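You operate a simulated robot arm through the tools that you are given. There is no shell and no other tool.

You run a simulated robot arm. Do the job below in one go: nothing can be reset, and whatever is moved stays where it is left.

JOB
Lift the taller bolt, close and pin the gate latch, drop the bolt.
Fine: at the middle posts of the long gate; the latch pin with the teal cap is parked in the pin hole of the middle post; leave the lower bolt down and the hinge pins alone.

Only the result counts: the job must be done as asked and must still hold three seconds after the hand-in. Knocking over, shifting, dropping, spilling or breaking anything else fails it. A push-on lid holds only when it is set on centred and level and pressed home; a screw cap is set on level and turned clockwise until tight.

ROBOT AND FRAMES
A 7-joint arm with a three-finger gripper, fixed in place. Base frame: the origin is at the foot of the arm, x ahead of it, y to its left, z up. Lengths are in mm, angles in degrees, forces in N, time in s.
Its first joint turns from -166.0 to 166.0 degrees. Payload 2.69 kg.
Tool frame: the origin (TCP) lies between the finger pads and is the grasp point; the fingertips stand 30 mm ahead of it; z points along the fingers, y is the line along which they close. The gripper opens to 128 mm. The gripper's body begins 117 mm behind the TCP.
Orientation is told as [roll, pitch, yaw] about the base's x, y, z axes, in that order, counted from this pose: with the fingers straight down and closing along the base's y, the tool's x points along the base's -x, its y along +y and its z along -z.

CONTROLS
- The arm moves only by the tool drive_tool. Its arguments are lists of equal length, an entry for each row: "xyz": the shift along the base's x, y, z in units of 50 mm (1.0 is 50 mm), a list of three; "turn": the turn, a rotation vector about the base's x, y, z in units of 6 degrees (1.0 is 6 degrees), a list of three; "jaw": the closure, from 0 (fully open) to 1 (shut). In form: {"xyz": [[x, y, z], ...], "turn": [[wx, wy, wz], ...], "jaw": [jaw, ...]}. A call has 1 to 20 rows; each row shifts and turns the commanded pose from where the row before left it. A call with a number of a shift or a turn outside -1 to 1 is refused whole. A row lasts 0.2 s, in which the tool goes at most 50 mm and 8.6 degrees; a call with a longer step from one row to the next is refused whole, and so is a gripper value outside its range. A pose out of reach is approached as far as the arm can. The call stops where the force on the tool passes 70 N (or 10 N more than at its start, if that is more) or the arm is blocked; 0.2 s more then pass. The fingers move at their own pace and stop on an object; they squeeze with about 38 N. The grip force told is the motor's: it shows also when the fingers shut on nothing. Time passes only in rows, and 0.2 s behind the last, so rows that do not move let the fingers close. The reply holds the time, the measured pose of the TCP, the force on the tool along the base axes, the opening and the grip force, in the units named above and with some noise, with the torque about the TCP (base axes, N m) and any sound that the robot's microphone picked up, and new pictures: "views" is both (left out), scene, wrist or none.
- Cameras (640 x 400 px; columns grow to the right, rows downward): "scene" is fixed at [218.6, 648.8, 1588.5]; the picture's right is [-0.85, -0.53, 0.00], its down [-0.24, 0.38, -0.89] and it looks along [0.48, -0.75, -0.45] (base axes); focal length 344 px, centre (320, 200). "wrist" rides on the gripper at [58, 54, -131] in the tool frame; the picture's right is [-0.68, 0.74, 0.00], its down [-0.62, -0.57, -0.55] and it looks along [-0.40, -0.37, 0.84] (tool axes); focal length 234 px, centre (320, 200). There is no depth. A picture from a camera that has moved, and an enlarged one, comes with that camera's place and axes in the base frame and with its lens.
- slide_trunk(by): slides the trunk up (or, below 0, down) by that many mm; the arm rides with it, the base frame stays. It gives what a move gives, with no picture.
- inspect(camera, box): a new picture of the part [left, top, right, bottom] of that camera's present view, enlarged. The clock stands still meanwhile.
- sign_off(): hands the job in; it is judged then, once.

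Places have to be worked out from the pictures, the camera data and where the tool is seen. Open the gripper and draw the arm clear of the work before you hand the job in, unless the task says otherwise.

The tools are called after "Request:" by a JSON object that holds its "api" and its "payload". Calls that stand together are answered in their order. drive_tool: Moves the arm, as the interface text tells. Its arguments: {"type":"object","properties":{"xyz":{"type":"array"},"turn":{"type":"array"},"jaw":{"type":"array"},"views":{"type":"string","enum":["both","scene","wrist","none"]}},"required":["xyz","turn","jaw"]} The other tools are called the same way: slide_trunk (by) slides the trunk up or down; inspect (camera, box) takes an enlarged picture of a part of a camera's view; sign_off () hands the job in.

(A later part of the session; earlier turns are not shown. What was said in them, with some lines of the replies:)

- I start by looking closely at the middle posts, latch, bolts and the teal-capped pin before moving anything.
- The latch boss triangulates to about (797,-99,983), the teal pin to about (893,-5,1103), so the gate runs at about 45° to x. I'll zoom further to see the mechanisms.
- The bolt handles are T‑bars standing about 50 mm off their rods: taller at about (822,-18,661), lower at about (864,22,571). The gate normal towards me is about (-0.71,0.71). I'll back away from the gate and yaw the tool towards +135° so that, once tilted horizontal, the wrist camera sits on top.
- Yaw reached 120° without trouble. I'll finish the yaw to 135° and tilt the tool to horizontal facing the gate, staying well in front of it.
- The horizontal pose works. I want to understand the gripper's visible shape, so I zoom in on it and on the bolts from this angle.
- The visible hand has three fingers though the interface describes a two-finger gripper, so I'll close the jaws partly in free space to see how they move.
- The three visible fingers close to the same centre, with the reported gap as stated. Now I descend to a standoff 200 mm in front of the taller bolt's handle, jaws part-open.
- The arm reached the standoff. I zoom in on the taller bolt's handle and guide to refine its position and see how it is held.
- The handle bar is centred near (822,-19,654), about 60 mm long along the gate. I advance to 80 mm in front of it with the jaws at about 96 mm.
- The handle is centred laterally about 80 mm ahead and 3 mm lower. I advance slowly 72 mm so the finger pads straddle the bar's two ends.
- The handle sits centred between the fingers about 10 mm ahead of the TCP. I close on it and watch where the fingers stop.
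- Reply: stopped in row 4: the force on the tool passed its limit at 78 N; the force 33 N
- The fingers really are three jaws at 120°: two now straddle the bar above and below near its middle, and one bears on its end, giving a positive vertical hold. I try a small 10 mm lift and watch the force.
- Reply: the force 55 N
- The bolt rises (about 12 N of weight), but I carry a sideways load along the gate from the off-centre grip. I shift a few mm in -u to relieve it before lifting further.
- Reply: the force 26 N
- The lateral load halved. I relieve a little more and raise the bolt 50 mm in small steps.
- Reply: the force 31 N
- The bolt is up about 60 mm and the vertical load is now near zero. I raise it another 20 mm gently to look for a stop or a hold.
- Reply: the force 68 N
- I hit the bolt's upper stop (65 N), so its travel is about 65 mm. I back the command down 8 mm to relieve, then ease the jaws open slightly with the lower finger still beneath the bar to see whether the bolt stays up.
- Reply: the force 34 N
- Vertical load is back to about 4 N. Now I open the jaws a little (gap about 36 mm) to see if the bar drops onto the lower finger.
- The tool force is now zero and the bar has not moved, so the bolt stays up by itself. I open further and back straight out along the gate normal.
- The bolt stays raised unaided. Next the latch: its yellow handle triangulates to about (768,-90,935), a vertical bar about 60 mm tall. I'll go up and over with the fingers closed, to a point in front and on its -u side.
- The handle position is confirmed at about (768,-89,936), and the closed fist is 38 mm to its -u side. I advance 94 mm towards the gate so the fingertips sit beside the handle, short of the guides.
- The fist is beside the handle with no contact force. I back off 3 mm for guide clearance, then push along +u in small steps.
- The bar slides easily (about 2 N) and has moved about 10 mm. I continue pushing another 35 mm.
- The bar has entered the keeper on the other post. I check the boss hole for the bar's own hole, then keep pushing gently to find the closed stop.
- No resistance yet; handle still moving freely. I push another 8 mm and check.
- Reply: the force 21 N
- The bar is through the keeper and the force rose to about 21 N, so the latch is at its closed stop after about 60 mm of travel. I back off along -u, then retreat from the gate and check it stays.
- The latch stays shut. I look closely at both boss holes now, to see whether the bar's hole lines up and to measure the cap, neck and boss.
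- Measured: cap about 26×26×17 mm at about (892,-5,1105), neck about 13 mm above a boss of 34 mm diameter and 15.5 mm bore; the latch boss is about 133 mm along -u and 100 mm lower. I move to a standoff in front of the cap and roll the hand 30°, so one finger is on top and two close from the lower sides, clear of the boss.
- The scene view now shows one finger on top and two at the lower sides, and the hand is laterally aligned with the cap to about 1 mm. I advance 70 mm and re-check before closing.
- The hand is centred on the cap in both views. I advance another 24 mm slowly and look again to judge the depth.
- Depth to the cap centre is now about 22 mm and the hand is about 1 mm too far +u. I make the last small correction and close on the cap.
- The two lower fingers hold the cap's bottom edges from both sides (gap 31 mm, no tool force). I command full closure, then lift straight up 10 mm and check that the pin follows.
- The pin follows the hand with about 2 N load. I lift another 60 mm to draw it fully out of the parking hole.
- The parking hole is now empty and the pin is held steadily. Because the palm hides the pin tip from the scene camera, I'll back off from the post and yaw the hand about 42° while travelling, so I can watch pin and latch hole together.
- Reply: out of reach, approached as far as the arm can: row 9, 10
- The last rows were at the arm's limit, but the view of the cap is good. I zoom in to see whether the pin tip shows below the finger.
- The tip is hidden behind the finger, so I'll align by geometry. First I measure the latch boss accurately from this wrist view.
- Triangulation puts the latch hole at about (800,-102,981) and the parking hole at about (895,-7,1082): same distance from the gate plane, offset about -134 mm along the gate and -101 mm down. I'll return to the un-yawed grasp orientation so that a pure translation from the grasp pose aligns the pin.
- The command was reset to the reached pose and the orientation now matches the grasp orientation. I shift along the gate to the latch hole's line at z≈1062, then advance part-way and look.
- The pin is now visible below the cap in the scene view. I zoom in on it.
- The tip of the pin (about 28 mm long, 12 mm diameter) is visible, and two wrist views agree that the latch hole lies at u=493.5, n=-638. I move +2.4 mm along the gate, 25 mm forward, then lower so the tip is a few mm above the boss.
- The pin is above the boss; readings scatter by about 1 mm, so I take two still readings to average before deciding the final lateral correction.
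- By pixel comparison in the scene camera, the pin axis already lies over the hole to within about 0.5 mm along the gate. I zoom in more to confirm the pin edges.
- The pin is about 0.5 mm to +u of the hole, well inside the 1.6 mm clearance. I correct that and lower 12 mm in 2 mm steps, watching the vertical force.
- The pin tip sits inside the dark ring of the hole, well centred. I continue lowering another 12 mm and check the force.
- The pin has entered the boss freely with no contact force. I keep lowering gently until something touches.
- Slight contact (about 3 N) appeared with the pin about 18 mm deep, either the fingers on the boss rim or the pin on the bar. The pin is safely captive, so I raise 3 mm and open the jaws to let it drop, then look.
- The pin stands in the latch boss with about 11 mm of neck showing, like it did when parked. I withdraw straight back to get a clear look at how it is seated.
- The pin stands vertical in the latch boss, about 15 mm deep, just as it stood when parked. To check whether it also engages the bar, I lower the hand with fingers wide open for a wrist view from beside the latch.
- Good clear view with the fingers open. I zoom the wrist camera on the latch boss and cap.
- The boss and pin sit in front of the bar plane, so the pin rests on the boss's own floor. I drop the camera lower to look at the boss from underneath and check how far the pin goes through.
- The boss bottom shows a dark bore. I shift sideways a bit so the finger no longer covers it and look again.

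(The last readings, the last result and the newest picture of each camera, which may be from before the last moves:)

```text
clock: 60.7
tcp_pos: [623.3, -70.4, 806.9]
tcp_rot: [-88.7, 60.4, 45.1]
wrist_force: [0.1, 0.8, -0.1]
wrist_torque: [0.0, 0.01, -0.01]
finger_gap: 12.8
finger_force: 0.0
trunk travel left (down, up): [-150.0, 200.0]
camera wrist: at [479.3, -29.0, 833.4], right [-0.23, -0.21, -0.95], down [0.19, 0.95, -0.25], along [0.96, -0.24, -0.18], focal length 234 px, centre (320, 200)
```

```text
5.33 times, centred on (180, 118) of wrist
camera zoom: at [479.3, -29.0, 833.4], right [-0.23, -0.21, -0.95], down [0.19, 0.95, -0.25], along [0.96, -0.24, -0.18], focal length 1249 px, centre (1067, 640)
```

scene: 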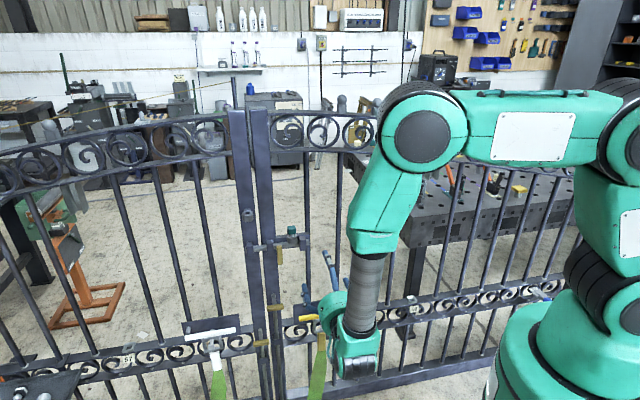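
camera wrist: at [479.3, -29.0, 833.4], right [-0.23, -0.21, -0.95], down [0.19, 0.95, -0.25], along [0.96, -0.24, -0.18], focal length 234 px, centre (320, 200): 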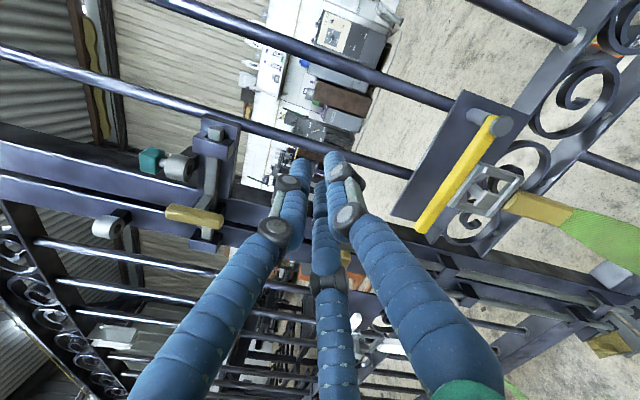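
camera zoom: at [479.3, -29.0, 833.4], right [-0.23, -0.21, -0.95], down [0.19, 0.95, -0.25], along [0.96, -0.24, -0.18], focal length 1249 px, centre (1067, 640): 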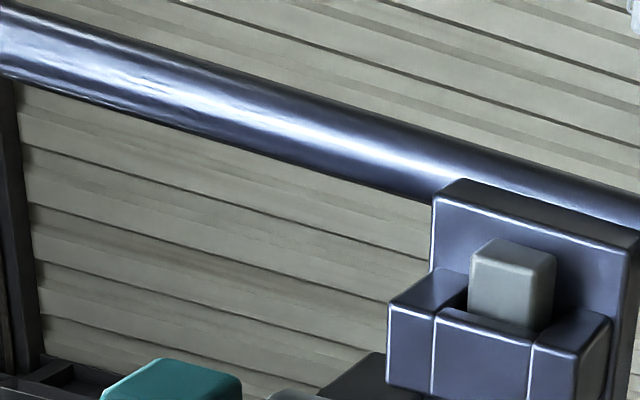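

Request:
{"api": "inspect", "payload": {"camera": "wrist", "box": [135, 140, 215, 190]}}

Request:
{"api": "inspect", "payload": {"camera": "wrist", "box": [80, 195, 160, 245]}}

```text
8.00 times, centred on (175, 165) of wrist
camera zoom: at [479.3, -29.0, 833.4], right [-0.23, -0.21, -0.95], down [0.19, 0.95, -0.25], along [0.96, -0.24, -0.18], focal length 1873 px, centre (1480, 480)
```

zoom: 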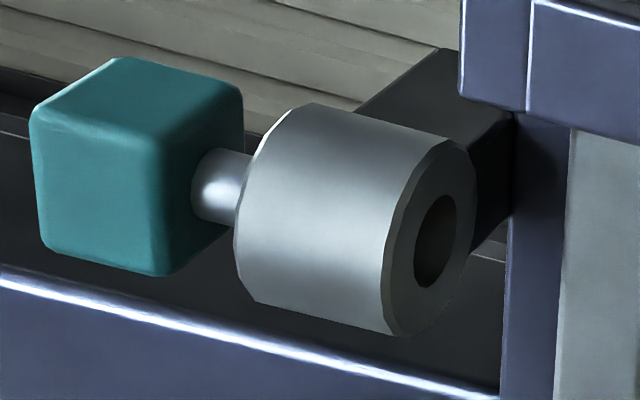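

```text
8.00 times, centred on (120, 220) of wrist
camera zoom: at [479.3, -29.0, 833.4], right [-0.23, -0.21, -0.95], down [0.19, 0.95, -0.25], along [0.96, -0.24, -0.18], focal length 1873 px, centre (1920, 40)
```

zoom: 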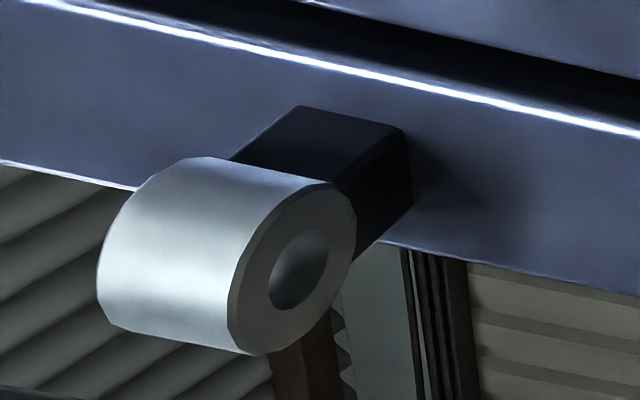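

Both bosses are open-bored and the pin hangs inside at essentially the same depth it had when parked. To be sure it is fully home, I'll bring the closed fist over the cap and press down very gently.

Request:
{"api": "drive_tool", "payload": {"xyz": [[0, 0, 0.952], [0, 0, 0.952], [0, 0, 0.952], [0, 0, 0.952], [0, 0, 0.952], [0.813, 0.158, 0], [0.813, 0.158, 0], [0.813, 0.158, 0], [0, 0, 0], [0, 0, 0]], "turn": [[0, 0, 0], [0, 0, 0], [0, 0, 0], [0, 0, 0], [0, 0, 0], [0, 0, 0], [0, 0, 0], [0, 0, 0], [0, 0, 0], [0, 0, 0]], "jaw": [1, 1, 1, 1, 1, 1, 1, 1, 1, 1], "views": "scene"}}

Request:
{"api": "inspect", "payload": {"camera": "scene", "box": [270, 205, 320, 245]}}

```text
clock: 62.9
tcp_pos: [744.5, -50.1, 1045.9]
tcp_rot: [-88.8, 60.5, 45.2]
wrist_force: [0.5, 0.0, 0.3]
wrist_torque: [-0.02, 0.0, 0.05]
finger_gap: 1.8
finger_force: 31.8
trunk travel left (down, up): [-150.0, 200.0]
```

scene: 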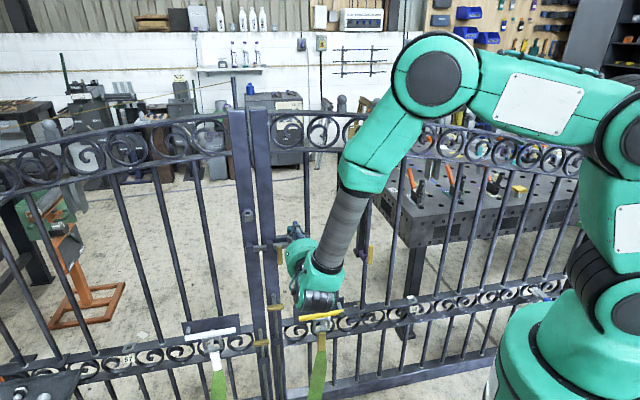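

```text
10.00 times, centred on (295, 225) of scene
camera zoom: at [218.6, 648.8, 1588.5], right [-0.85, -0.53, 0.0], down [-0.24, 0.38, -0.89], along [0.48, -0.75, -0.45], focal length 3444 px, centre (570, -50)
```

zoom: 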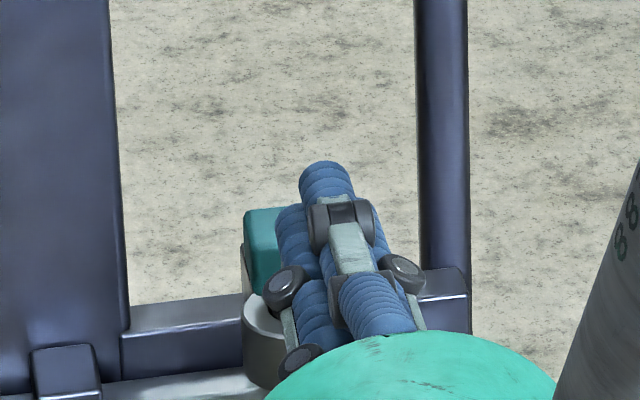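

The fist is in front and above the cap. I move over it and descend to just above the cap top.

Request:
{"api": "drive_tool", "payload": {"xyz": [[0.209, -0.187, 0], [0.209, -0.187, 0], [0.209, -0.187, 0], [0.209, -0.187, 0], [0, 0, -0.1], [0, 0, -0.1], [0, 0, -0.1], [0, 0, 0]], "turn": [[0, 0, 0], [0, 0, 0], [0, 0, 0], [0, 0, 0], [0, 0, 0], [0, 0, 0], [0, 0, 0], [0, 0, 0]], "jaw": [1, 1, 1, 1, 1, 1, 1, 1], "views": "none"}}

Request:
{"api": "inspect", "payload": {"camera": "scene", "box": [282, 210, 314, 240]}}

Request:
{"api": "inspect", "payload": {"camera": "wrist", "box": [280, 120, 440, 220]}}

```text
clock: 64.7
tcp_pos: [787.4, -86.6, 1031.7]
tcp_rot: [-88.7, 60.4, 45.3]
wrist_force: [1.1, 0.8, 0.6]
wrist_torque: [0.01, 0.0, 0.0]
finger_gap: 2.1
finger_force: 31.7
trunk travel left (down, up): [-150.0, 200.0]
```

```text
13.33 times, centred on (298, 225) of scene
camera zoom: at [218.6, 648.8, 1588.5], right [-0.85, -0.53, 0.0], down [-0.24, 0.38, -0.89], along [0.48, -0.75, -0.45], focal length 4592 px, centre (613, -133)
```

zoom: 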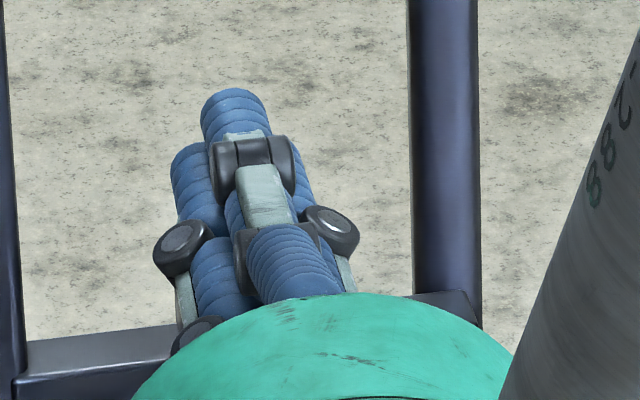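

```text
4.00 times, centred on (360, 170) of wrist
camera zoom: at [642.5, -44.1, 1056.5], right [-0.23, -0.21, -0.95], down [0.19, 0.95, -0.25], along [0.96, -0.24, -0.18], focal length 937 px, centre (160, 320)
```

zoom: 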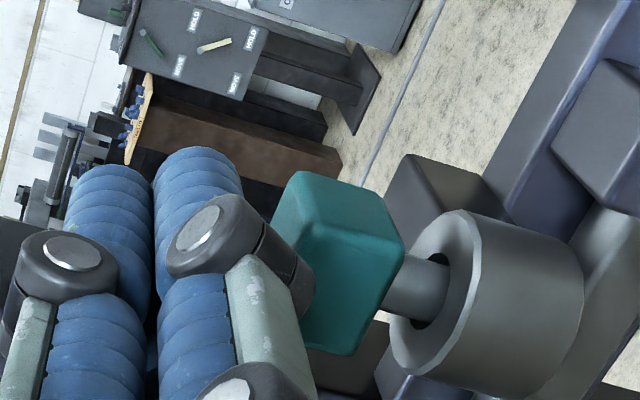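

The wrist view shows the pin standing in the boss and the fist just above the cap. I press down in 1.5 mm steps, watching the force.

Request:
{"api": "drive_tool", "payload": {"xyz": [[0, 0, -0.03], [0, 0, -0.03], [0, 0, -0.03], [0, 0, -0.03], [0, 0, 0]], "turn": [[0, 0, 0], [0, 0, 0], [0, 0, 0], [0, 0, 0], [0, 0, 0]], "jaw": [1, 1, 1, 1, 1], "views": "none"}}

Request:
{"api": "inspect", "payload": {"camera": "wrist", "box": [280, 120, 440, 220]}}

```text
clock: 65.9
tcp_pos: [786.0, -87.4, 1025.8]
tcp_rot: [-88.7, 60.4, 45.2]
wrist_force: [0.1, -0.7, 0.0]
wrist_torque: [0.01, -0.01, 0.0]
finger_gap: 2.0
finger_force: 32.1
trunk travel left (down, up): [-150.0, 200.0]
```

```text
4.00 times, centred on (360, 170) of wrist
camera zoom: at [642.1, -43.9, 1050.5], right [-0.23, -0.21, -0.95], down [0.19, 0.95, -0.25], along [0.96, -0.24, -0.18], focal length 937 px, centre (160, 320)
```

zoom: 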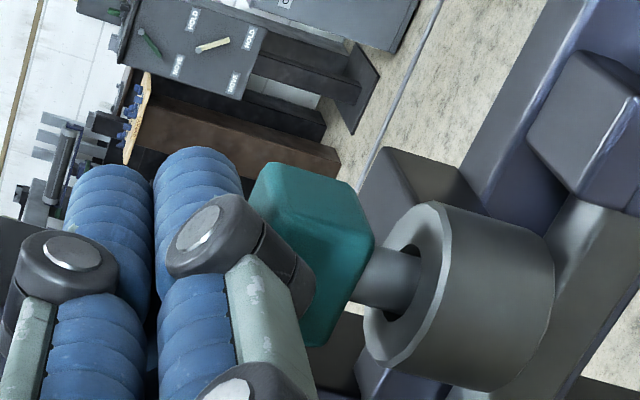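

Still no contact. I continue with 1 mm steps.

Request:
{"api": "drive_tool", "payload": {"xyz": [[0, 0, -0.025], [0, 0, -0.025], [0, 0, -0.025], [0, 0, -0.025], [0, 0, 0]], "turn": [[0, 0, 0], [0, 0, 0], [0, 0, 0], [0, 0, 0], [0, 0, 0]], "jaw": [1, 1, 1, 1, 1], "views": "none"}}

Request:
{"api": "inspect", "payload": {"camera": "wrist", "box": [280, 120, 440, 220]}}

```text
clock: 67.1
tcp_pos: [787.3, -87.5, 1021.9]
tcp_rot: [-88.6, 60.3, 45.3]
wrist_force: [-0.6, -0.1, -0.4]
wrist_torque: [-0.02, -0.02, -0.01]
finger_gap: 2.2
finger_force: 31.4
trunk travel left (down, up): [-150.0, 200.0]
```

```text
4.00 times, centred on (360, 170) of wrist
camera zoom: at [642.5, -44.2, 1045.9], right [-0.23, -0.21, -0.95], down [0.19, 0.95, -0.25], along [0.96, -0.24, -0.18], focal length 937 px, centre (160, 320)
```

zoom: 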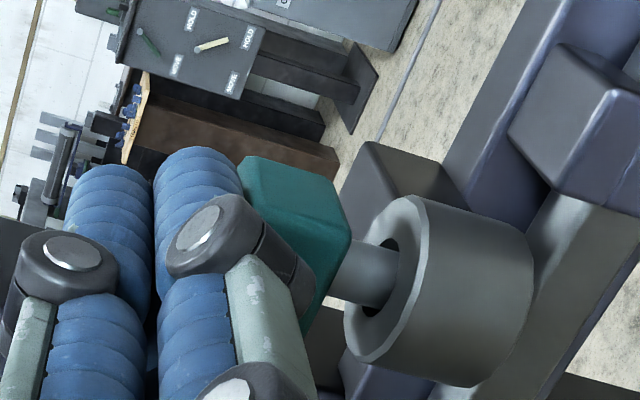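

The fingers are about to touch the cap. Three more 1 mm steps.

Request:
{"api": "drive_tool", "payload": {"xyz": [[0, 0, -0.02], [0, 0, -0.02], [0, 0, -0.02], [0, 0, 0]], "turn": [[0, 0, 0], [0, 0, 0], [0, 0, 0], [0, 0, 0]], "jaw": [1, 1, 1, 1], "views": "none"}}

Request:
{"api": "inspect", "payload": {"camera": "wrist", "box": [280, 120, 440, 220]}}

```text
clock: 68.1
tcp_pos: [787.4, -86.7, 1020.6]
tcp_rot: [-89.1, 60.4, 44.9]
wrist_force: [-1.7, 2.1, 22.5]
wrist_torque: [-0.32, -0.29, 0.0]
finger_gap: 6.1
finger_force: 31.3
trunk travel left (down, up): [-150.0, 200.0]
```

```text
4.00 times, centred on (360, 170) of wrist
camera zoom: at [642.3, -44.0, 1044.4], right [-0.22, -0.21, -0.95], down [0.19, 0.95, -0.25], along [0.96, -0.24, -0.17], focal length 937 px, centre (160, 320)
```

zoom: 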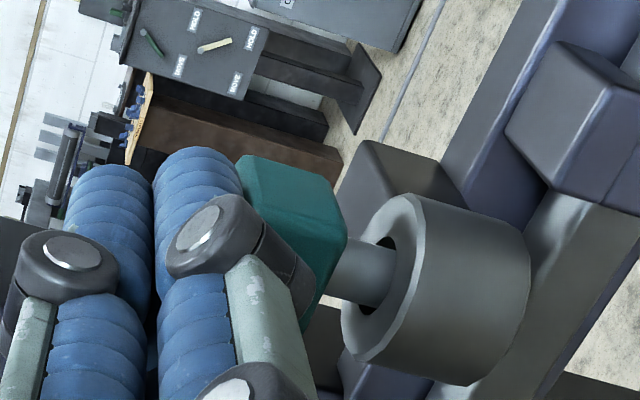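

A firm 22 N reaction with no movement of the cap: the pin is fully seated. I lift off and retreat from the gate.

Request:
{"api": "drive_tool", "payload": {"xyz": [[0, 0, 0.1], [0, 0, 0.2], [0, 0, 0.3], [-0.4, 0.4, 0], [-0.5, 0.5, 0], [-0.5, 0.5, 0], [-0.5, 0.5, 0], [-0.3, 0.3, 0], [0, 0, 0]], "turn": [[0, 0, 0], [0, 0, 0], [0, 0, 0], [0, 0, 0], [0, 0, 0], [0, 0, 0], [0, 0, 0], [0, 0, 0], [0, 0, 0]], "jaw": [1, 1, 1, 1, 1, 1, 1, 1, 1], "views": "scene"}}

Request:
{"api": "inspect", "payload": {"camera": "scene", "box": [232, 200, 352, 275]}}

Request:
{"api": "inspect", "payload": {"camera": "scene", "box": [235, 280, 335, 343]}}

```text
clock: 70.1
tcp_pos: [675.5, 22.6, 1047.5]
tcp_rot: [-88.7, 60.4, 45.1]
wrist_force: [-0.4, 0.5, 0.3]
wrist_torque: [0.0, -0.01, -0.01]
finger_gap: 2.0
finger_force: 31.9
trunk travel left (down, up): [-150.0, 200.0]
```

scene: 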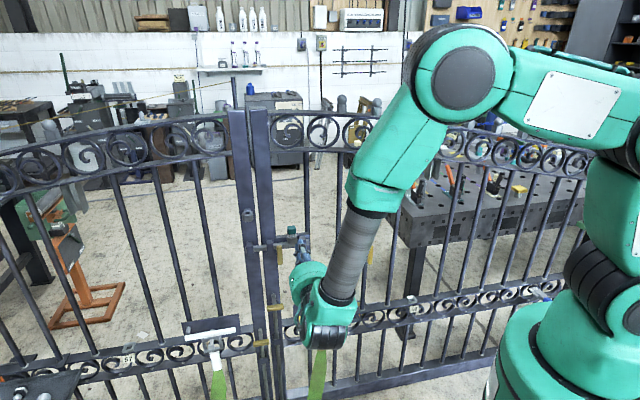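

```text
5.33 times, centred on (292, 238) of scene
camera zoom: at [218.6, 648.8, 1588.5], right [-0.85, -0.53, 0.0], down [-0.24, 0.38, -0.89], along [0.48, -0.75, -0.45], focal length 1837 px, centre (469, 0)
```

zoom: 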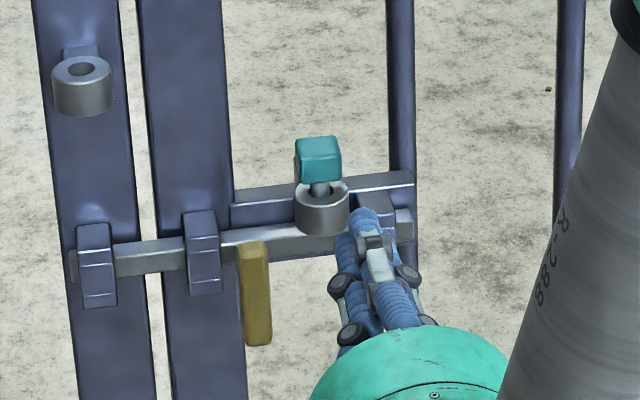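

```text
6.35 times, centred on (285, 312) of scene
camera zoom: at [218.6, 648.8, 1588.5], right [-0.85, -0.53, 0.0], down [-0.24, 0.38, -0.89], along [0.48, -0.75, -0.45], focal length 2187 px, centre (542, -508)
```

zoom: 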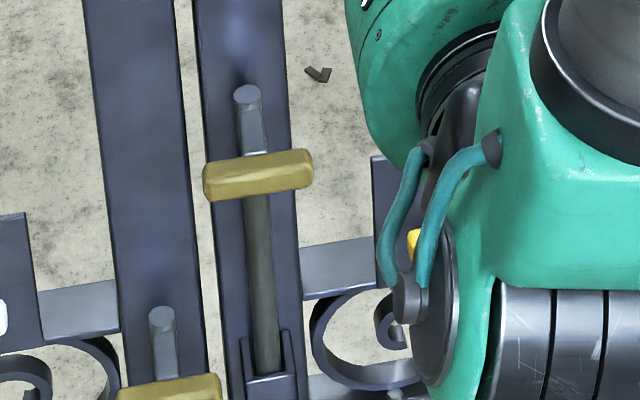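

Everything holds: latch shut, pin seated, bolt still raised with its handle at about (822,-20,720). I descend to a standoff in front of that handle with this hand roll, which gives one finger above and two below the bar.

Request:
{"api": "drive_tool", "payload": {"xyz": [[0.206, 0.05, -0.833], [0.206, 0.05, -0.833], [0.206, 0.05, -0.833], [0.206, 0.05, -0.833], [0.206, 0.05, -0.833], [0.206, 0.05, -0.833], [0.206, 0.05, -0.833], [0.206, 0.05, -0.833], [0, 0, 0], [0, 0, 0]], "turn": [[0, 0, 0], [0, 0, 0], [0, 0, 0], [0, 0, 0], [0, 0, 0], [0, 0, 0], [0, 0, 0], [0, 0, 0], [0, 0, 0], [0, 0, 0]], "jaw": [1, 1, 1, 1, 0.8, 0.6, 0.52, 0.52, 0.52, 0.52]}}

Request:
{"api": "inspect", "payload": {"camera": "wrist", "box": [220, 90, 420, 215]}}

Request:
{"api": "inspect", "payload": {"camera": "scene", "box": [235, 280, 335, 343]}}

```text
clock: 72.3
tcp_pos: [759.6, 45.3, 715.6]
tcp_rot: [-88.8, 60.4, 45.3]
wrist_force: [-0.8, -0.7, 0.5]
wrist_torque: [0.02, 0.0, -0.02]
finger_gap: 61.4
finger_force: 0.1
trunk travel left (down, up): [-150.0, 200.0]
camera wrist: at [614.9, 87.1, 740.5], right [-0.23, -0.21, -0.95], down [0.19, 0.95, -0.25], along [0.96, -0.24, -0.18], focal length 234 px, centre (320, 200)
```

scene: 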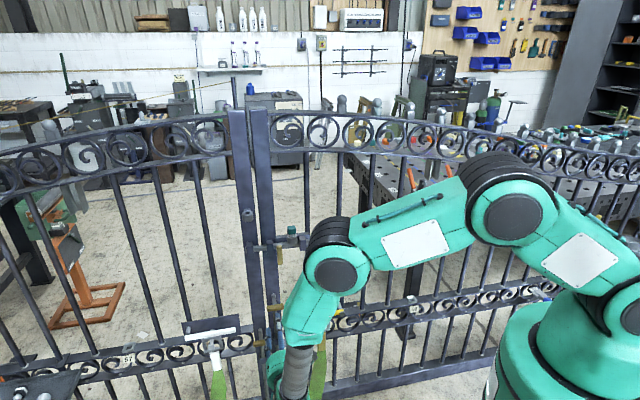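
wrist: 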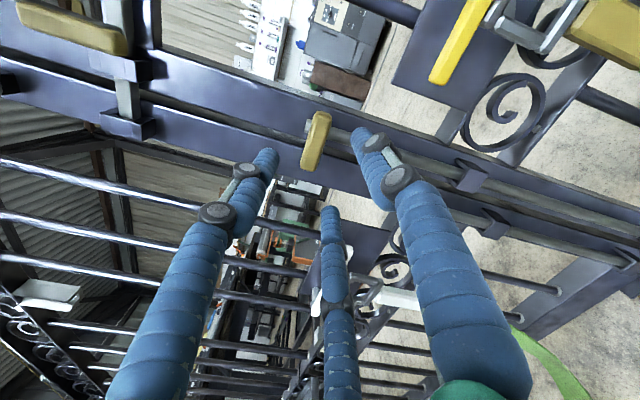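

```text
3.20 times, centred on (320, 152) of wrist
camera zoom: at [614.9, 87.1, 740.5], right [-0.23, -0.21, -0.95], down [0.19, 0.95, -0.25], along [0.96, -0.24, -0.18], focal length 749 px, centre (320, 352)
```

zoom: 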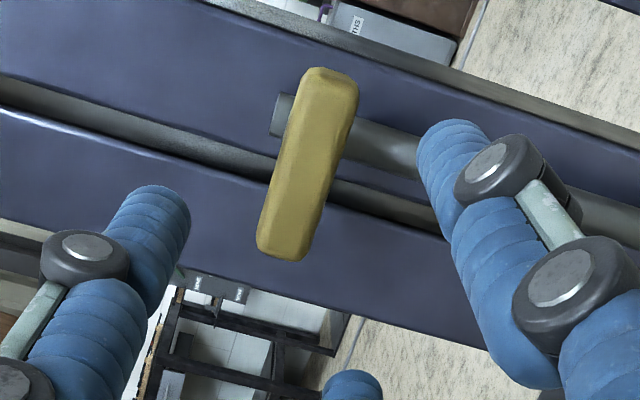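

```text
6.35 times, centred on (285, 312) of scene
camera zoom: at [218.6, 648.8, 1588.5], right [-0.85, -0.53, 0.0], down [-0.24, 0.38, -0.89], along [0.48, -0.75, -0.45], focal length 2187 px, centre (542, -508)
```

zoom: 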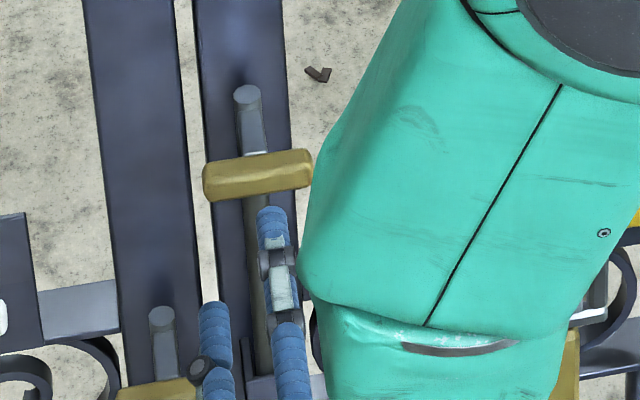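

The bar is at about (822,-21,719). I correct 2.7 mm sideways and advance so the fingers straddle the bar's centre.

Request:
{"api": "drive_tool", "payload": {"xyz": [[0.222, -0.237, -0.006], [0.222, -0.237, -0.006], [0.222, -0.237, -0.006], [0.222, -0.237, -0.006], [0.222, -0.237, -0.006], [0, 0, 0]], "turn": [[0, 0, 0], [0, 0, 0], [0, 0, 0], [0, 0, 0], [0, 0, 0], [0, 0, 0]], "jaw": [0.52, 0.52, 0.52, 0.52, 0.52, 0.52], "views": "wrist"}}

Request:
{"api": "inspect", "payload": {"camera": "wrist", "box": [220, 110, 420, 235]}}

Request:
{"api": "inspect", "payload": {"camera": "scene", "box": [245, 280, 305, 330]}}

```text
clock: 73.7
tcp_pos: [815.3, -15.4, 715.2]
tcp_rot: [-88.8, 60.4, 45.2]
wrist_force: [-0.7, 0.0, 0.2]
wrist_torque: [0.02, -0.03, -0.02]
finger_gap: 61.6
finger_force: 0.0
trunk travel left (down, up): [-150.0, 200.0]
camera wrist: at [670.4, 26.6, 739.5], right [-0.23, -0.21, -0.95], down [0.19, 0.95, -0.25], along [0.96, -0.24, -0.18], focal length 234 px, centre (320, 200)
```

wrist: 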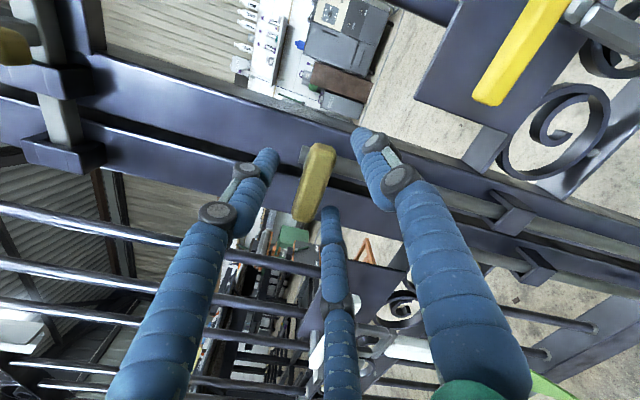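

```text
3.20 times, centred on (320, 172) of wrist
camera zoom: at [670.4, 26.6, 739.5], right [-0.23, -0.21, -0.95], down [0.19, 0.95, -0.25], along [0.96, -0.24, -0.18], focal length 749 px, centre (320, 288)
```

zoom: 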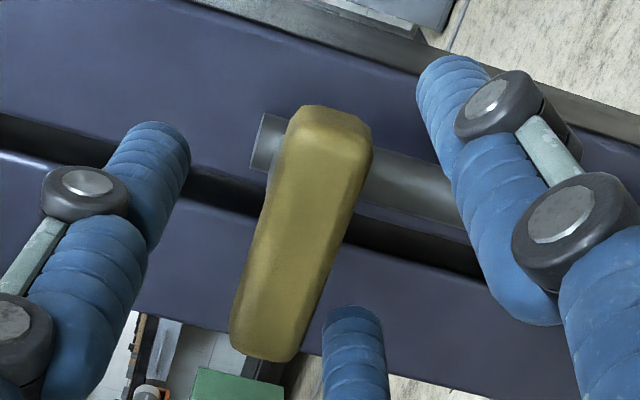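

```text
8.00 times, centred on (275, 305) of scene
camera zoom: at [218.6, 648.8, 1588.5], right [-0.85, -0.53, 0.0], down [-0.24, 0.38, -0.89], along [0.48, -0.75, -0.45], focal length 2755 px, centre (680, -640)
```

zoom: 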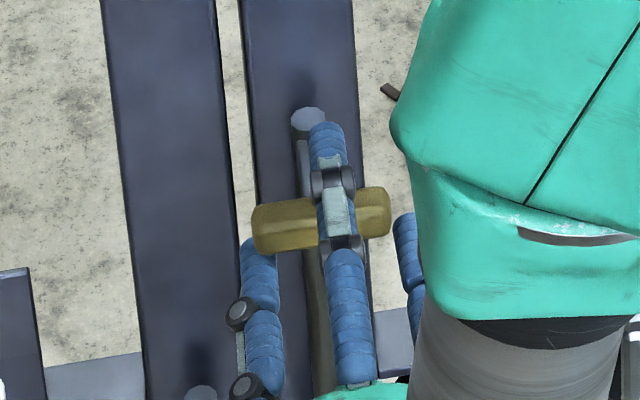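

The top finger is over the bar and the two lower ones are under it, one on each side of the stalk. I close gently.

Request:
{"api": "drive_tool", "payload": {"xyz": [[0, 0, 0], [0, 0, 0], [0, 0, 0], [0, 0, 0]], "turn": [[0, 0, 0], [0, 0, 0], [0, 0, 0], [0, 0, 0]], "jaw": [0.65, 0.72, 0.78, 0.84], "views": "none"}}

Request:
{"api": "inspect", "payload": {"camera": "wrist", "box": [220, 110, 420, 235]}}

```text
clock: 74.7
tcp_pos: [814.7, -15.5, 714.1]
tcp_rot: [-88.6, 60.6, 45.3]
wrist_force: [-3.4, -2.8, -7.5]
wrist_torque: [0.21, -0.62, 0.15]
finger_gap: 28.7
finger_force: 45.0
trunk travel left (down, up): [-150.0, 200.0]
```

```text
3.20 times, centred on (320, 172) of wrist
camera zoom: at [669.8, 26.4, 738.9], right [-0.23, -0.21, -0.95], down [0.19, 0.95, -0.25], along [0.95, -0.24, -0.18], focal length 749 px, centre (320, 288)
```

zoom: 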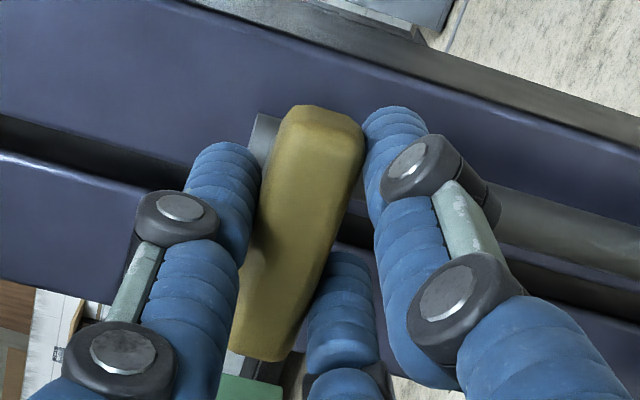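

Gripped at 28.7 mm exactly as modelled, with little load. Now I lower the bolt 30 mm in small steps.

Request:
{"api": "drive_tool", "payload": {"xyz": [[0, 0, -0.1], [0, 0, -0.1], [0, 0, -0.1], [0, 0, -0.1], [0, 0, -0.1], [0, 0, -0.1], [0, 0, 0]], "turn": [[0, 0, 0], [0, 0, 0], [0, 0, 0], [0, 0, 0], [0, 0, 0], [0, 0, 0], [0, 0, 0]], "jaw": [0.9, 0.9, 0.9, 0.9, 0.9, 0.9, 0.9], "views": "none"}}

Request:
{"api": "inspect", "payload": {"camera": "wrist", "box": [220, 110, 420, 235]}}

Request:
{"api": "inspect", "payload": {"camera": "scene", "box": [245, 280, 305, 330]}}

```text
clock: 76.3
tcp_pos: [814.9, -14.8, 683.2]
tcp_rot: [-88.6, 60.6, 45.3]
wrist_force: [-5.2, -2.5, -10.8]
wrist_torque: [0.34, -0.8, 0.37]
finger_gap: 28.4
finger_force: 45.1
trunk travel left (down, up): [-150.0, 200.0]
```

```text
3.20 times, centred on (320, 172) of wrist
camera zoom: at [669.8, 26.4, 708.7], right [-0.23, -0.21, -0.95], down [0.19, 0.95, -0.25], along [0.96, -0.24, -0.18], focal length 749 px, centre (320, 288)
```

zoom: 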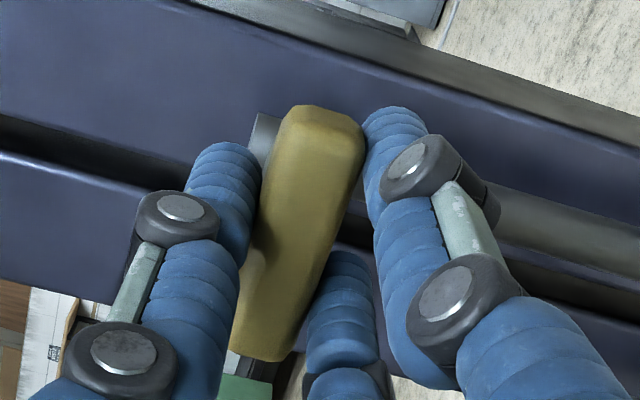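

```text
8.00 times, centred on (275, 305) of scene
camera zoom: at [218.6, 648.8, 1588.5], right [-0.85, -0.53, 0.0], down [-0.24, 0.38, -0.89], along [0.48, -0.75, -0.45], focal length 2755 px, centre (680, -640)
```

zoom: 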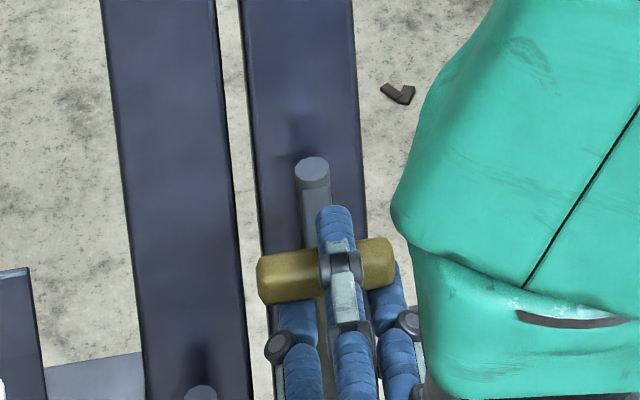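

The bolt is coming down in my grip, with its weight (about 11 N) hanging on the hand. I lower another 27 mm, then go slowly to the bottom.

Request:
{"api": "drive_tool", "payload": {"xyz": [[0, 0, -0.1], [0, 0, -0.1], [0, 0, -0.1], [0, 0, -0.1], [0, 0, -0.1], [0, 0, -0.05], [0, 0, 0]], "turn": [[0, 0, 0], [0, 0, 0], [0, 0, 0], [0, 0, 0], [0, 0, 0], [0, 0, 0], [0, 0, 0]], "jaw": [0.9, 0.9, 0.9, 0.9, 0.9, 0.9, 0.9], "views": "none"}}

```text
clock: 77.9
tcp_pos: [814.9, -15.8, 655.7]
tcp_rot: [-88.6, 60.5, 45.3]
wrist_force: [-1.3, -1.8, -9.8]
wrist_torque: [0.33, -0.86, -0.31]
finger_gap: 28.0
finger_force: 44.9
trunk travel left (down, up): [-150.0, 200.0]
```

Still hanging freely at 655.7. I go on in 1.5 mm steps to find the bottom.

Request:
{"api": "drive_tool", "payload": {"xyz": [[0, 0, -0.03], [0, 0, -0.03], [0, 0, -0.03], [0, 0, -0.03], [0, 0, 0]], "turn": [[0, 0, 0], [0, 0, 0], [0, 0, 0], [0, 0, 0], [0, 0, 0]], "jaw": [0.9, 0.9, 0.9, 0.9, 0.9], "views": "none"}}

```text
clock: 79.1
tcp_pos: [814.0, -15.2, 648.9]
tcp_rot: [-88.6, 60.6, 45.3]
wrist_force: [-2.1, -8.4, -10.0]
wrist_torque: [0.41, -0.9, 0.3]
finger_gap: 28.4
finger_force: 44.6
trunk travel left (down, up): [-150.0, 200.0]
```

Request:
{"api": "drive_tool", "payload": {"xyz": [[0, 0, -0.03], [0, 0, -0.03], [0, 0, 0]], "turn": [[0, 0, 0], [0, 0, 0], [0, 0, 0]], "jaw": [0.9, 0.9, 0.9], "views": "none"}}

```text
clock: 79.9
tcp_pos: [814.1, -15.7, 646.2]
tcp_rot: [-88.6, 60.5, 45.1]
wrist_force: [-0.4, -11.0, -8.9]
wrist_torque: [0.35, -0.82, -0.82]
finger_gap: 28.3
finger_force: 45.1
trunk travel left (down, up): [-150.0, 200.0]
```

Load unchanged at about -9 N, so not yet at the bottom. I keep stepping down.

Request:
{"api": "drive_tool", "payload": {"xyz": [[0, 0, -0.03], [0, 0, -0.03], [0, 0, 0]], "turn": [[0, 0, 0], [0, 0, 0], [0, 0, 0]], "jaw": [0.9, 0.9, 0.9], "views": "none"}}

Request:
{"api": "inspect", "payload": {"camera": "scene", "box": [235, 300, 315, 350]}}

```text
clock: 80.7
tcp_pos: [814.3, -16.1, 644.5]
tcp_rot: [-88.8, 60.4, 45.1]
wrist_force: [-3.1, -15.8, 1.0]
wrist_torque: [0.06, -0.82, -0.04]
finger_gap: 28.6
finger_force: 44.9
trunk travel left (down, up): [-150.0, 200.0]
```

```text
8.00 times, centred on (275, 325) of scene
camera zoom: at [218.6, 648.8, 1588.5], right [-0.85, -0.53, 0.0], down [-0.24, 0.38, -0.89], along [0.48, -0.75, -0.45], focal length 2755 px, centre (680, -800)
```

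zoom: 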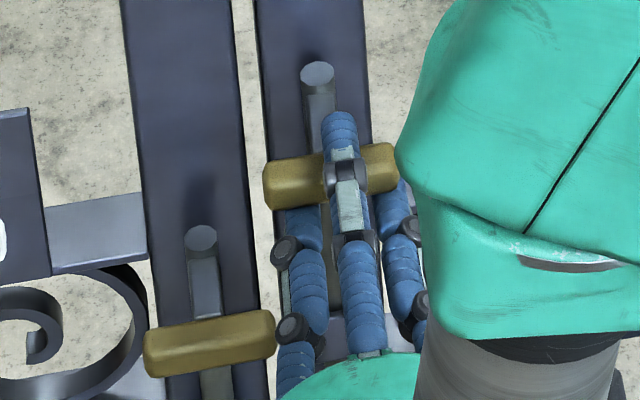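

The weight is off the hand and the rod top is back at its original place in the picture, so the bolt is at the bottom. One more small step confirms it, before I release.

Request:
{"api": "drive_tool", "payload": {"xyz": [[0, 0, -0.03], [0, 0, 0]], "turn": [[0, 0, 0], [0, 0, 0]], "jaw": [0.9, 0.9], "views": "none"}}

```text
clock: 81.3
tcp_pos: [815.0, -16.8, 644.3]
tcp_rot: [-89.0, 60.4, 44.9]
wrist_force: [-8.4, -14.3, 17.1]
wrist_torque: [-0.21, -0.9, -0.74]
finger_gap: 28.2
finger_force: 44.7
trunk travel left (down, up): [-150.0, 200.0]
```

Firm 17 N from below: the bolt is fully down. I open the jaws and retreat along the gate normal.

Request:
{"api": "drive_tool", "payload": {"xyz": [[0, 0, 0.02], [0, 0, 0], [0, 0, 0], [-0.15, 0.15, 0], [-0.3, 0.3, 0], [-0.5, 0.5, 0], [-0.5, 0.5, 0], [-0.5, 0.5, 0], [-0.5, 0.5, 0], [0, 0, 0]], "turn": [[0, 0, 0], [0, 0, 0], [0, 0, 0], [0, 0, 0], [0, 0, 0], [0, 0, 0], [0, 0, 0], [0, 0, 0], [0, 0, 0], [0, 0, 0]], "jaw": [0.7, 0.52, 0.52, 0.52, 0.52, 0.52, 0.4, 0.3, 0.2, 0.1]}}

Request:
{"api": "inspect", "payload": {"camera": "scene", "box": [235, 300, 315, 350]}}

Request:
{"api": "inspect", "payload": {"camera": "wrist", "box": [200, 60, 400, 185]}}

```text
clock: 83.5
tcp_pos: [691.7, 107.0, 642.6]
tcp_rot: [-88.7, 60.3, 45.2]
wrist_force: [-0.3, 0.1, 0.5]
wrist_torque: [-0.01, 0.02, -0.02]
finger_gap: 114.8
finger_force: 0.1
trunk travel left (down, up): [-150.0, 200.0]
camera wrist: at [547.8, 148.9, 668.5], right [-0.23, -0.21, -0.95], down [0.19, 0.95, -0.25], along [0.96, -0.24, -0.18], focal length 234 px, centre (320, 200)
```

scene: 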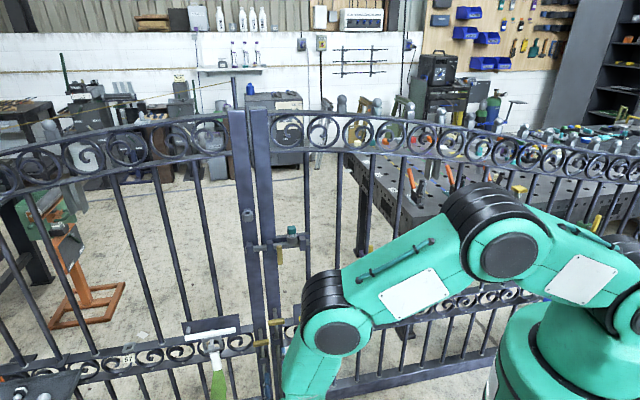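
wrist: 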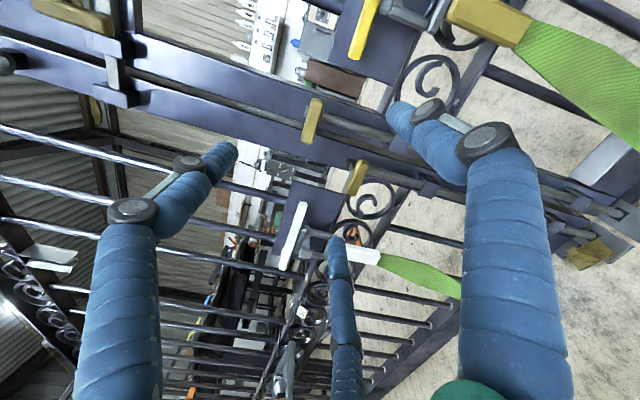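

```text
8.00 times, centred on (275, 325) of scene
camera zoom: at [218.6, 648.8, 1588.5], right [-0.85, -0.53, 0.0], down [-0.24, 0.38, -0.89], along [0.48, -0.75, -0.45], focal length 2755 px, centre (680, -800)
```

zoom: 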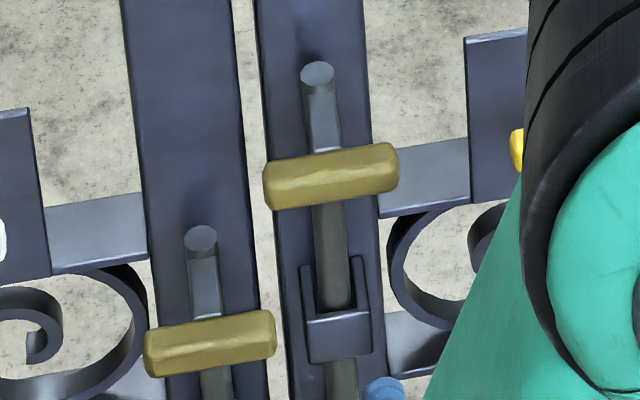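

```text
3.20 times, centred on (300, 122) of wrist
camera zoom: at [547.8, 148.9, 668.5], right [-0.23, -0.21, -0.95], down [0.19, 0.95, -0.25], along [0.96, -0.24, -0.18], focal length 749 px, centre (384, 448)
```

zoom: 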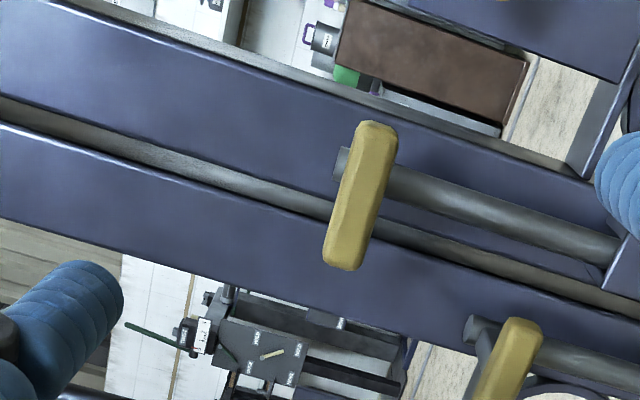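

Both bolts look exactly as at the start: taller one down again, lower one untouched. I move the arm well clear with the gripper open and make a final check of latch and pin.

Request:
{"api": "drive_tool", "payload": {"xyz": [[-0.5, 0.5, 0], [-0.5, 0.5, 0], [-0.5, 0.3, 0.5], [-0.3, 0.2, 0.8], [0, 0, 0.9], [0, 0, 0.9], [0, 0, 0.9], [0, 0, 0.9], [0, 0, 0.9], [0, 0, 0.9], [0, 0, 0]], "turn": [[0, 0, 0], [0, 0, 0], [0, 0, 0], [0, 0, 0], [0, 0, 0], [0, 0, 0], [0, 0, 0], [0, 0, 0], [0, 0, 0], [0, 0, 0], [0, 0, 0]], "jaw": [0, 0, 0, 0, 0, 0, 0, 0, 0, 0, 0]}}

Request:
{"api": "inspect", "payload": {"camera": "scene", "box": [232, 200, 352, 275]}}

Request:
{"api": "inspect", "payload": {"camera": "scene", "box": [235, 300, 315, 350]}}

Request:
{"api": "inspect", "payload": {"camera": "scene", "box": [180, 280, 380, 400]}}

```text
clock: 85.9
tcp_pos: [602.2, 182.3, 978.8]
tcp_rot: [-88.7, 60.3, 45.3]
wrist_force: [-0.5, 0.0, 0.1]
wrist_torque: [0.04, 0.01, 0.08]
finger_gap: 128.1
finger_force: 0.1
trunk travel left (down, up): [-150.0, 200.0]
camera wrist: at [456.9, 226.0, 1003.0], right [-0.23, -0.21, -0.95], down [0.19, 0.95, -0.25], along [0.96, -0.24, -0.18], focal length 234 px, centre (320, 200)
```

scene: 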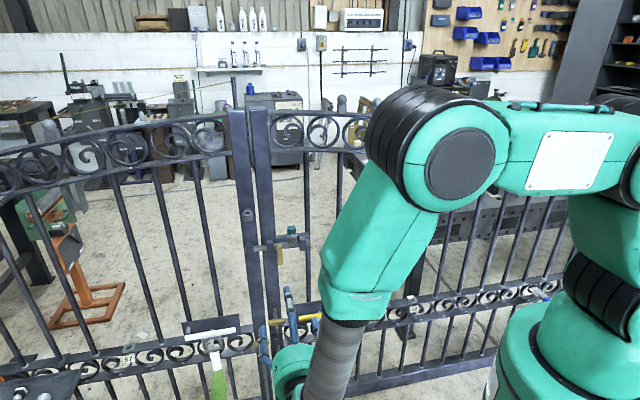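
wrist: 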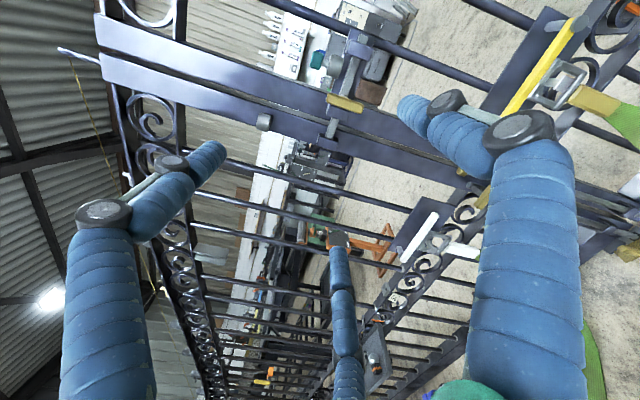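

```text
5.33 times, centred on (292, 238) of scene
camera zoom: at [218.6, 648.8, 1588.5], right [-0.85, -0.53, 0.0], down [-0.24, 0.38, -0.89], along [0.48, -0.75, -0.45], focal length 1837 px, centre (469, 0)
```

zoom: 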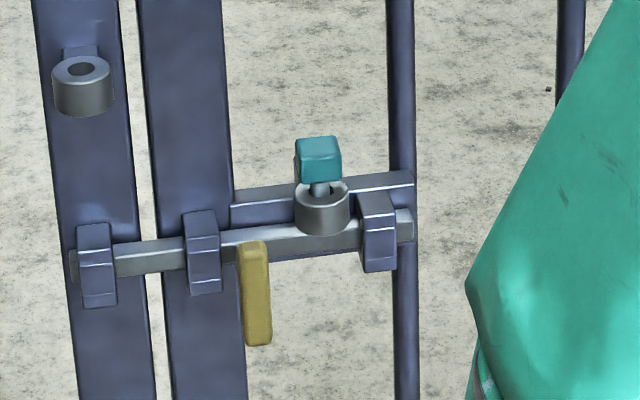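

```text
8.00 times, centred on (275, 325) of scene
camera zoom: at [218.6, 648.8, 1588.5], right [-0.85, -0.53, 0.0], down [-0.24, 0.38, -0.89], along [0.48, -0.75, -0.45], focal length 2755 px, centre (680, -800)
```

zoom: 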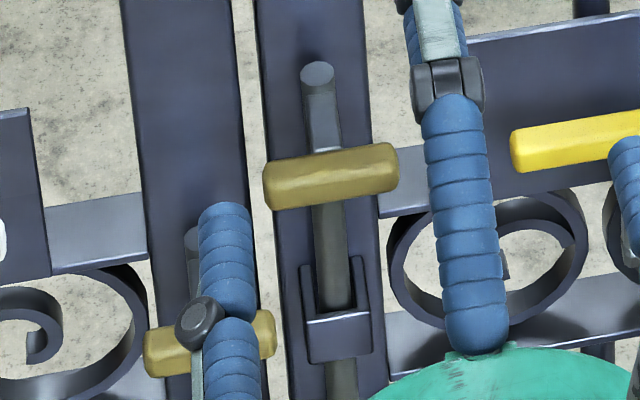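

```text
3.20 times, centred on (280, 340) of scene
camera zoom: at [218.6, 648.8, 1588.5], right [-0.85, -0.53, 0.0], down [-0.24, 0.38, -0.89], along [0.48, -0.75, -0.45], focal length 1102 px, centre (448, -248)
```

zoom: 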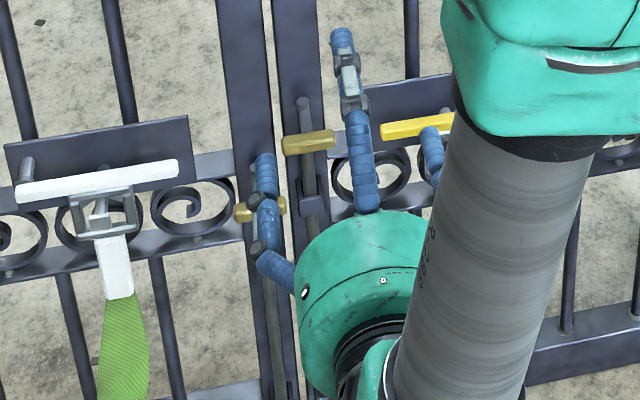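

The latch bar is through its keeper and the teal-capped pin stands seated in the latch boss. The taller bolt is back down, the lower bolt and everything else look unmoved, and the arm is clear with the gripper open. I hand the job in.

Request:
{"api": "sign_off", "payload": {}}

```text
The job is handed in.
```

The job is done and handed in. The gate latch is closed and pinned, and the taller bolt is back down. I haven't been told how it was judged.

- **Taller bolt:** I lifted it about 65 mm to its upper stop, where it stayed up by itself. After the latch was pinned I lowered it until it pressed firmly on the bottom. In the final picture it stands exactly where it started.
- **Latch:** I slid the bar about 60 mm to its closed stop. It goes right through the keeper on the other post.
- **Pin:** The teal-capped pin is out of its parking hole and standing in the latch's pin hole. A gentle press of about 22 N did not move it, so it is fully seated. It sits in front of the bar, not through it. I did not try pulling the bar back to see whether the pin blocks it.
- **Left alone:** I did not touch the lower bolt or the hinge pins. Nothing else near the middle posts looks moved in the final pictures. The arm is drawn clear with the gripper open.
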